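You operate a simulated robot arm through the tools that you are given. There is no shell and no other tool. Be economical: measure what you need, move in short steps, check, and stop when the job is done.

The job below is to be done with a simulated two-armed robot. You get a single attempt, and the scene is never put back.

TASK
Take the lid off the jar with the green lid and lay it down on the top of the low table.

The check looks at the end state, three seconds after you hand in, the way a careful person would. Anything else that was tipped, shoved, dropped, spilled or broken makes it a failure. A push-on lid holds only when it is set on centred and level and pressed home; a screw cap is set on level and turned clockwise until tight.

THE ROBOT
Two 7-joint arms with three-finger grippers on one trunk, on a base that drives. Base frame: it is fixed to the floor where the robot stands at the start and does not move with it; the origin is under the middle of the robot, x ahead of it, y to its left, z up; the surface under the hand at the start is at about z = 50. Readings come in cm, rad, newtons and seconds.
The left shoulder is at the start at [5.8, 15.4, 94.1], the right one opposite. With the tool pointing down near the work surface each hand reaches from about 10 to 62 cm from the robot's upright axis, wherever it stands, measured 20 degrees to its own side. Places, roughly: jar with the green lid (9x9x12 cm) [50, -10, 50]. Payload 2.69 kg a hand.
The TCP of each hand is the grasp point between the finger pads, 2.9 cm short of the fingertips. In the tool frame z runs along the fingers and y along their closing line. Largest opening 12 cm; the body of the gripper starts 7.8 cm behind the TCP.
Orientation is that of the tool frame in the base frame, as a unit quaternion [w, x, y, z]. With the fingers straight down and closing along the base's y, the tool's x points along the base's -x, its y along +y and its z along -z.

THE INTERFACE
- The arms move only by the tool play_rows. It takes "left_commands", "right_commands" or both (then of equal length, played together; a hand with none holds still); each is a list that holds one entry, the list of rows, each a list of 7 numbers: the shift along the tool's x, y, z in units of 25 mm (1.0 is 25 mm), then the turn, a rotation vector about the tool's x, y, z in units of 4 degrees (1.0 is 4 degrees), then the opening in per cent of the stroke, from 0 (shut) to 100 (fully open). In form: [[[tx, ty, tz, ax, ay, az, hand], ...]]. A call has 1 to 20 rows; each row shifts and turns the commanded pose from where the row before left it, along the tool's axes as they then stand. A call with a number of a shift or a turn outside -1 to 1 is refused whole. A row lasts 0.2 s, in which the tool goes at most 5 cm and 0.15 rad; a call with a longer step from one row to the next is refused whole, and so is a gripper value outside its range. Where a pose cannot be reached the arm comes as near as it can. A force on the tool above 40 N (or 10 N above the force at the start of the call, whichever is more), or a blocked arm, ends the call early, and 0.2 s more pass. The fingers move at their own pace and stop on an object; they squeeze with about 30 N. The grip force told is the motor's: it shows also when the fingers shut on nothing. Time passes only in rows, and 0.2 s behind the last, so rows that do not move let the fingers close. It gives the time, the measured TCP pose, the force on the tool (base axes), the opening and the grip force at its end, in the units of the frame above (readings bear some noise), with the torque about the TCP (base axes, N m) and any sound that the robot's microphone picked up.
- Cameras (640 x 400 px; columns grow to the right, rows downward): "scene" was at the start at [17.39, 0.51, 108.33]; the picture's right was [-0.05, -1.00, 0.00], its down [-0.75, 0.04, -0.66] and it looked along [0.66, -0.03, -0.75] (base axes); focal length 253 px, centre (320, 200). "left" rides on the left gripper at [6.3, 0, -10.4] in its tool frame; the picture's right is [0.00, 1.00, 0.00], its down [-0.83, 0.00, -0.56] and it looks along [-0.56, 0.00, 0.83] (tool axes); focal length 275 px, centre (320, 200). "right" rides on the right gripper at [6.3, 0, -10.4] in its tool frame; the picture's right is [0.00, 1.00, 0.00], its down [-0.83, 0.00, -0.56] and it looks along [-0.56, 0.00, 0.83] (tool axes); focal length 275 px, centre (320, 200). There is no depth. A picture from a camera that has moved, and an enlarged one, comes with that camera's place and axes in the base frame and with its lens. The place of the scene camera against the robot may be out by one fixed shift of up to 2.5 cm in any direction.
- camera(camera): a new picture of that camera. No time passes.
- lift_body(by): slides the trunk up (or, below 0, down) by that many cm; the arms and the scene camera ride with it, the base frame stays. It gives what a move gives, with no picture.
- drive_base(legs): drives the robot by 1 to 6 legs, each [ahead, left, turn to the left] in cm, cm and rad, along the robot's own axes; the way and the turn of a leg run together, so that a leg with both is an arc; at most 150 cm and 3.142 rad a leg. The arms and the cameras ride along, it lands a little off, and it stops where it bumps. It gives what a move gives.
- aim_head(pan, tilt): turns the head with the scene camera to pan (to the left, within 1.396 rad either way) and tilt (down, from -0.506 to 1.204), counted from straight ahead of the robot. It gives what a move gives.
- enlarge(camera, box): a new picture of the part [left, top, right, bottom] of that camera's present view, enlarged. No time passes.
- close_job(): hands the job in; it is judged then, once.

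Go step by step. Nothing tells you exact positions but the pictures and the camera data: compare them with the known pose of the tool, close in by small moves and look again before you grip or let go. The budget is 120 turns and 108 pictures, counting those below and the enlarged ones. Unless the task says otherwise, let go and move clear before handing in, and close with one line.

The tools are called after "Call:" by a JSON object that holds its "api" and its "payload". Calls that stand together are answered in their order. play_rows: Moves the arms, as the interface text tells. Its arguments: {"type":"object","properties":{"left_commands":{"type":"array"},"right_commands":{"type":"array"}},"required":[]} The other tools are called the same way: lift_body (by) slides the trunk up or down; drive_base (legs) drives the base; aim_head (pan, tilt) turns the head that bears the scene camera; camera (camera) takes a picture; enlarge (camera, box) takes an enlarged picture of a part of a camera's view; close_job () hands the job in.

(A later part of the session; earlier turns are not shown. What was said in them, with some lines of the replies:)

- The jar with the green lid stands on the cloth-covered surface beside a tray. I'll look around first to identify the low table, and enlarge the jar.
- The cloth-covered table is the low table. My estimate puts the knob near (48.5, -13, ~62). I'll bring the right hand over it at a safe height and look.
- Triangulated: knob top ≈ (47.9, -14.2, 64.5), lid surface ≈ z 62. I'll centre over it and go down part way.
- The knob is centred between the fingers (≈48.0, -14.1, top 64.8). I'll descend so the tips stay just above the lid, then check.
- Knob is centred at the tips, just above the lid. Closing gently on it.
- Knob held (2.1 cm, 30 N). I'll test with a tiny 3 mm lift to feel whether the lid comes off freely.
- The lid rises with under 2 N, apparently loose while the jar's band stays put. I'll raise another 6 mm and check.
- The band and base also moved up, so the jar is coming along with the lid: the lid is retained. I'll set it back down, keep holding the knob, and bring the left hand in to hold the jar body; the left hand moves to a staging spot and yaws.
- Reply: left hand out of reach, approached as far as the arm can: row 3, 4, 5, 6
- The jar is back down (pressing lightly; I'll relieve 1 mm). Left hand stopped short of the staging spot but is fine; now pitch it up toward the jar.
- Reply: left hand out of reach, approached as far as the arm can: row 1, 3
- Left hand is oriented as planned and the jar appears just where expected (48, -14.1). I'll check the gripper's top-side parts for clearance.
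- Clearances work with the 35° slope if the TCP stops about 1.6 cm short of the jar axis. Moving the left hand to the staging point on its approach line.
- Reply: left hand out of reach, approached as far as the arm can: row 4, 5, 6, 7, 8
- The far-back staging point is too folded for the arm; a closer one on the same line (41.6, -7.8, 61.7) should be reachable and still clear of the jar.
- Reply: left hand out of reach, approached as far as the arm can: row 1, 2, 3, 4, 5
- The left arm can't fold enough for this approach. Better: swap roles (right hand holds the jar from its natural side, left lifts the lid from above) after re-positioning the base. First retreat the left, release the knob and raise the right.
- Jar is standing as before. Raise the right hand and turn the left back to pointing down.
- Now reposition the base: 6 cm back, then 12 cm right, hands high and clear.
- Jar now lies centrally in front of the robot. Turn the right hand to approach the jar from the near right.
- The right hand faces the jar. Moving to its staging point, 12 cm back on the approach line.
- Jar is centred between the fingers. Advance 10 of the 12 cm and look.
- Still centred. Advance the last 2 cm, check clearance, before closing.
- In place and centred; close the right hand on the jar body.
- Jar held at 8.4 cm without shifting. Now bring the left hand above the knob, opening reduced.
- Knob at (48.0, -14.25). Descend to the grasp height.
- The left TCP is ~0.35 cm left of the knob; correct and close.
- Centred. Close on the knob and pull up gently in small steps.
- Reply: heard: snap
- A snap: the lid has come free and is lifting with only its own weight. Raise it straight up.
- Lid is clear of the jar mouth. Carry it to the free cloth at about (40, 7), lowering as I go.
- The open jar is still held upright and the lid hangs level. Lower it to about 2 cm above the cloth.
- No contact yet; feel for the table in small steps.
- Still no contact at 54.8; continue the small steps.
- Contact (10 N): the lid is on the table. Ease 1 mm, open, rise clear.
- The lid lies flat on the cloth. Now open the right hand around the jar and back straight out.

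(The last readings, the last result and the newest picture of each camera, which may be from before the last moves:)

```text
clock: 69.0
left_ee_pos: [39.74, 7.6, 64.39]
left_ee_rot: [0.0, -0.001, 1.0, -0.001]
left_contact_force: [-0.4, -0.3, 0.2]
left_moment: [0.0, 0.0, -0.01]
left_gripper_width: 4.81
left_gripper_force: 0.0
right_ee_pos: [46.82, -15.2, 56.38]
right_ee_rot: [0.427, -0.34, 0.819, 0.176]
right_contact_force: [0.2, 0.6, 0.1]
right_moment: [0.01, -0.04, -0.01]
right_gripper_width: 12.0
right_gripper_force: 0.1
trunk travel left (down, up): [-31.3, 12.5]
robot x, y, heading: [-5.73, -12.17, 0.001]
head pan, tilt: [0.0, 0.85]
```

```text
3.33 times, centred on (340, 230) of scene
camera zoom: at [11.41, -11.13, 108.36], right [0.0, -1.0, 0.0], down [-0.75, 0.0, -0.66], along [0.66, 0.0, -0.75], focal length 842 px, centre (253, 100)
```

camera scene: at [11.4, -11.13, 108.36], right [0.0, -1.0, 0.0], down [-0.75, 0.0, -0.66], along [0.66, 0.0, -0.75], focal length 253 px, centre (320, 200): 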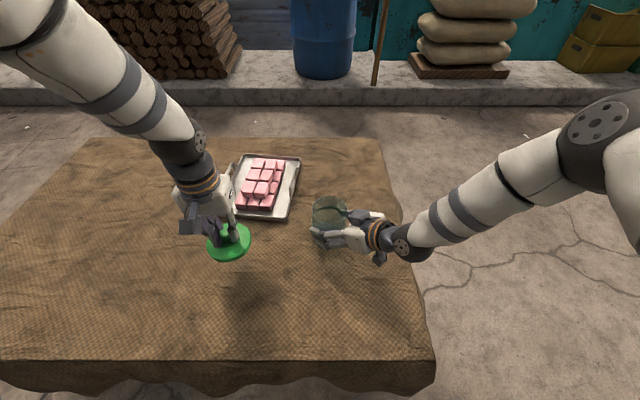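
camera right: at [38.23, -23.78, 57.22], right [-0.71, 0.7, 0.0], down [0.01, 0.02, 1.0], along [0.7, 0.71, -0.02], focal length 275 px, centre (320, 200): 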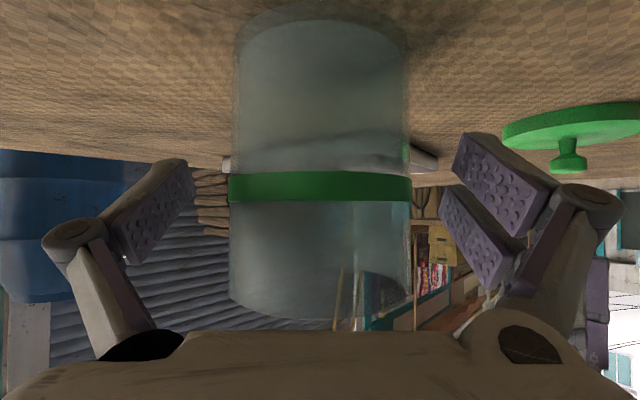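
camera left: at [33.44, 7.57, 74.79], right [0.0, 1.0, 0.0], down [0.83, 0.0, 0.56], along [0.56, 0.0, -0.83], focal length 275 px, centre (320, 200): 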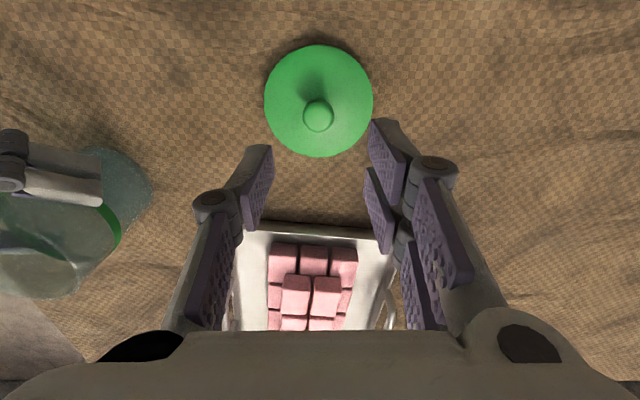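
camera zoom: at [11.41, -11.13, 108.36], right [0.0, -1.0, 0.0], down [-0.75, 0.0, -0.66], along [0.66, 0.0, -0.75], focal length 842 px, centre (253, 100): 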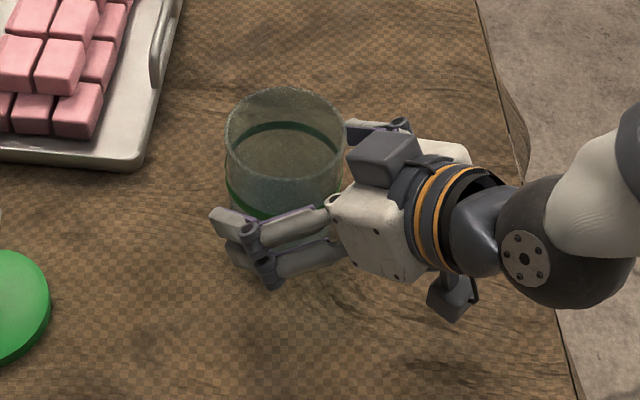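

Released cleanly, jar unmoved. Back out along the approach line and check the final scene.

Call:
{"api": "play_rows", "payload": {"right_commands": [[[0, 0, -0.3, 0, 0, 0, 100], [0, 0, -0.4, 0, 0, 0, 100], [0, 0, -0.5, 0, 0, 0, 100], [0, 0, -0.5, 0, 0, 0, 100], [0, 0, -0.5, 0, 0, 0, 100], [0, 0, -0.5, 0, 0, 0, 100], [0, 0, -0.5, 0, 0, 0, 100], [0, 0, -0.5, 0, 0, 0, 100], [0, 0, -0.5, 0, 0, 0, 100], [0, 0, -0.5, 0, 0, 0, 100], [0, 0, 0, 0, 0, 0, 100]]], "left_commands": [[[0, 0, -0.4, 0, 0, 0, 40], [0, 0, -0.4, 0, 0, 0, 40], [0, 0, -0.4, 0, 0, 0, 40], [0, 0.4, 0, 0, 0, 0, 40], [0, 0.4, 0, 0, 0, 0, 40], [0, 0.4, 0, 0, 0, 0, 40], [0, 0.4, 0, 0, 0, 0, 40], [0, 0.4, 0, 0, 0, 0, 40], [0, 0.4, 0, 0, 0, 0, 40], [0, 0.4, 0, 0, 0, 0, 40], [0, 0, 0, 0, 0, 0, 40]]]}}

Call:
{"api": "camera", "payload": {"camera": "scene"}}

```text
clock: 71.4
left_ee_pos: [39.77, 14.35, 67.31]
left_ee_rot: [-0.001, 0.001, 1.0, 0.0]
left_contact_force: [-0.3, 0.6, 0.2]
left_moment: [-0.02, 0.01, 0.0]
left_gripper_width: 4.79
left_gripper_force: 0.0
right_ee_pos: [39.99, -22.08, 63.03]
right_ee_rot: [0.427, -0.34, 0.819, 0.177]
right_contact_force: [0.1, -1.3, -0.1]
right_moment: [-0.03, -0.01, 0.02]
right_gripper_width: 12.03
right_gripper_force: 0.0
trunk travel left (down, up): [-31.3, 12.5]
robot x, y, heading: [-5.79, -11.99, 0.005]
head pan, tilt: [0.0, 0.85]
```

```text
46 pictures are left
camera scene: at [11.42, -11.13, 108.36], right [0.0, -1.0, 0.0], down [-0.75, 0.0, -0.66], along [0.66, 0.0, -0.75], focal length 253 px, centre (320, 200)
```

scene: 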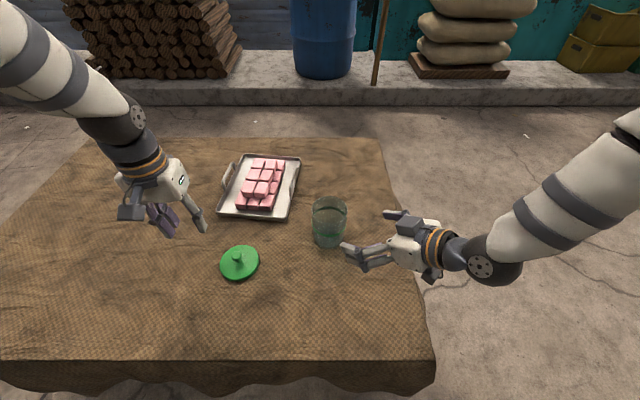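

The lid lies flat on the table, the open jar stands in its place, the tray is untouched and both hands are clear. Handing in.

Call:
{"api": "close_job", "payload": {}}

```text
The job is handed in.
```

The green lid is off the jar and lying flat on the low table. In the last picture before I handed in, the jar stood upright where it was, the tray was untouched, and both hands were clear.
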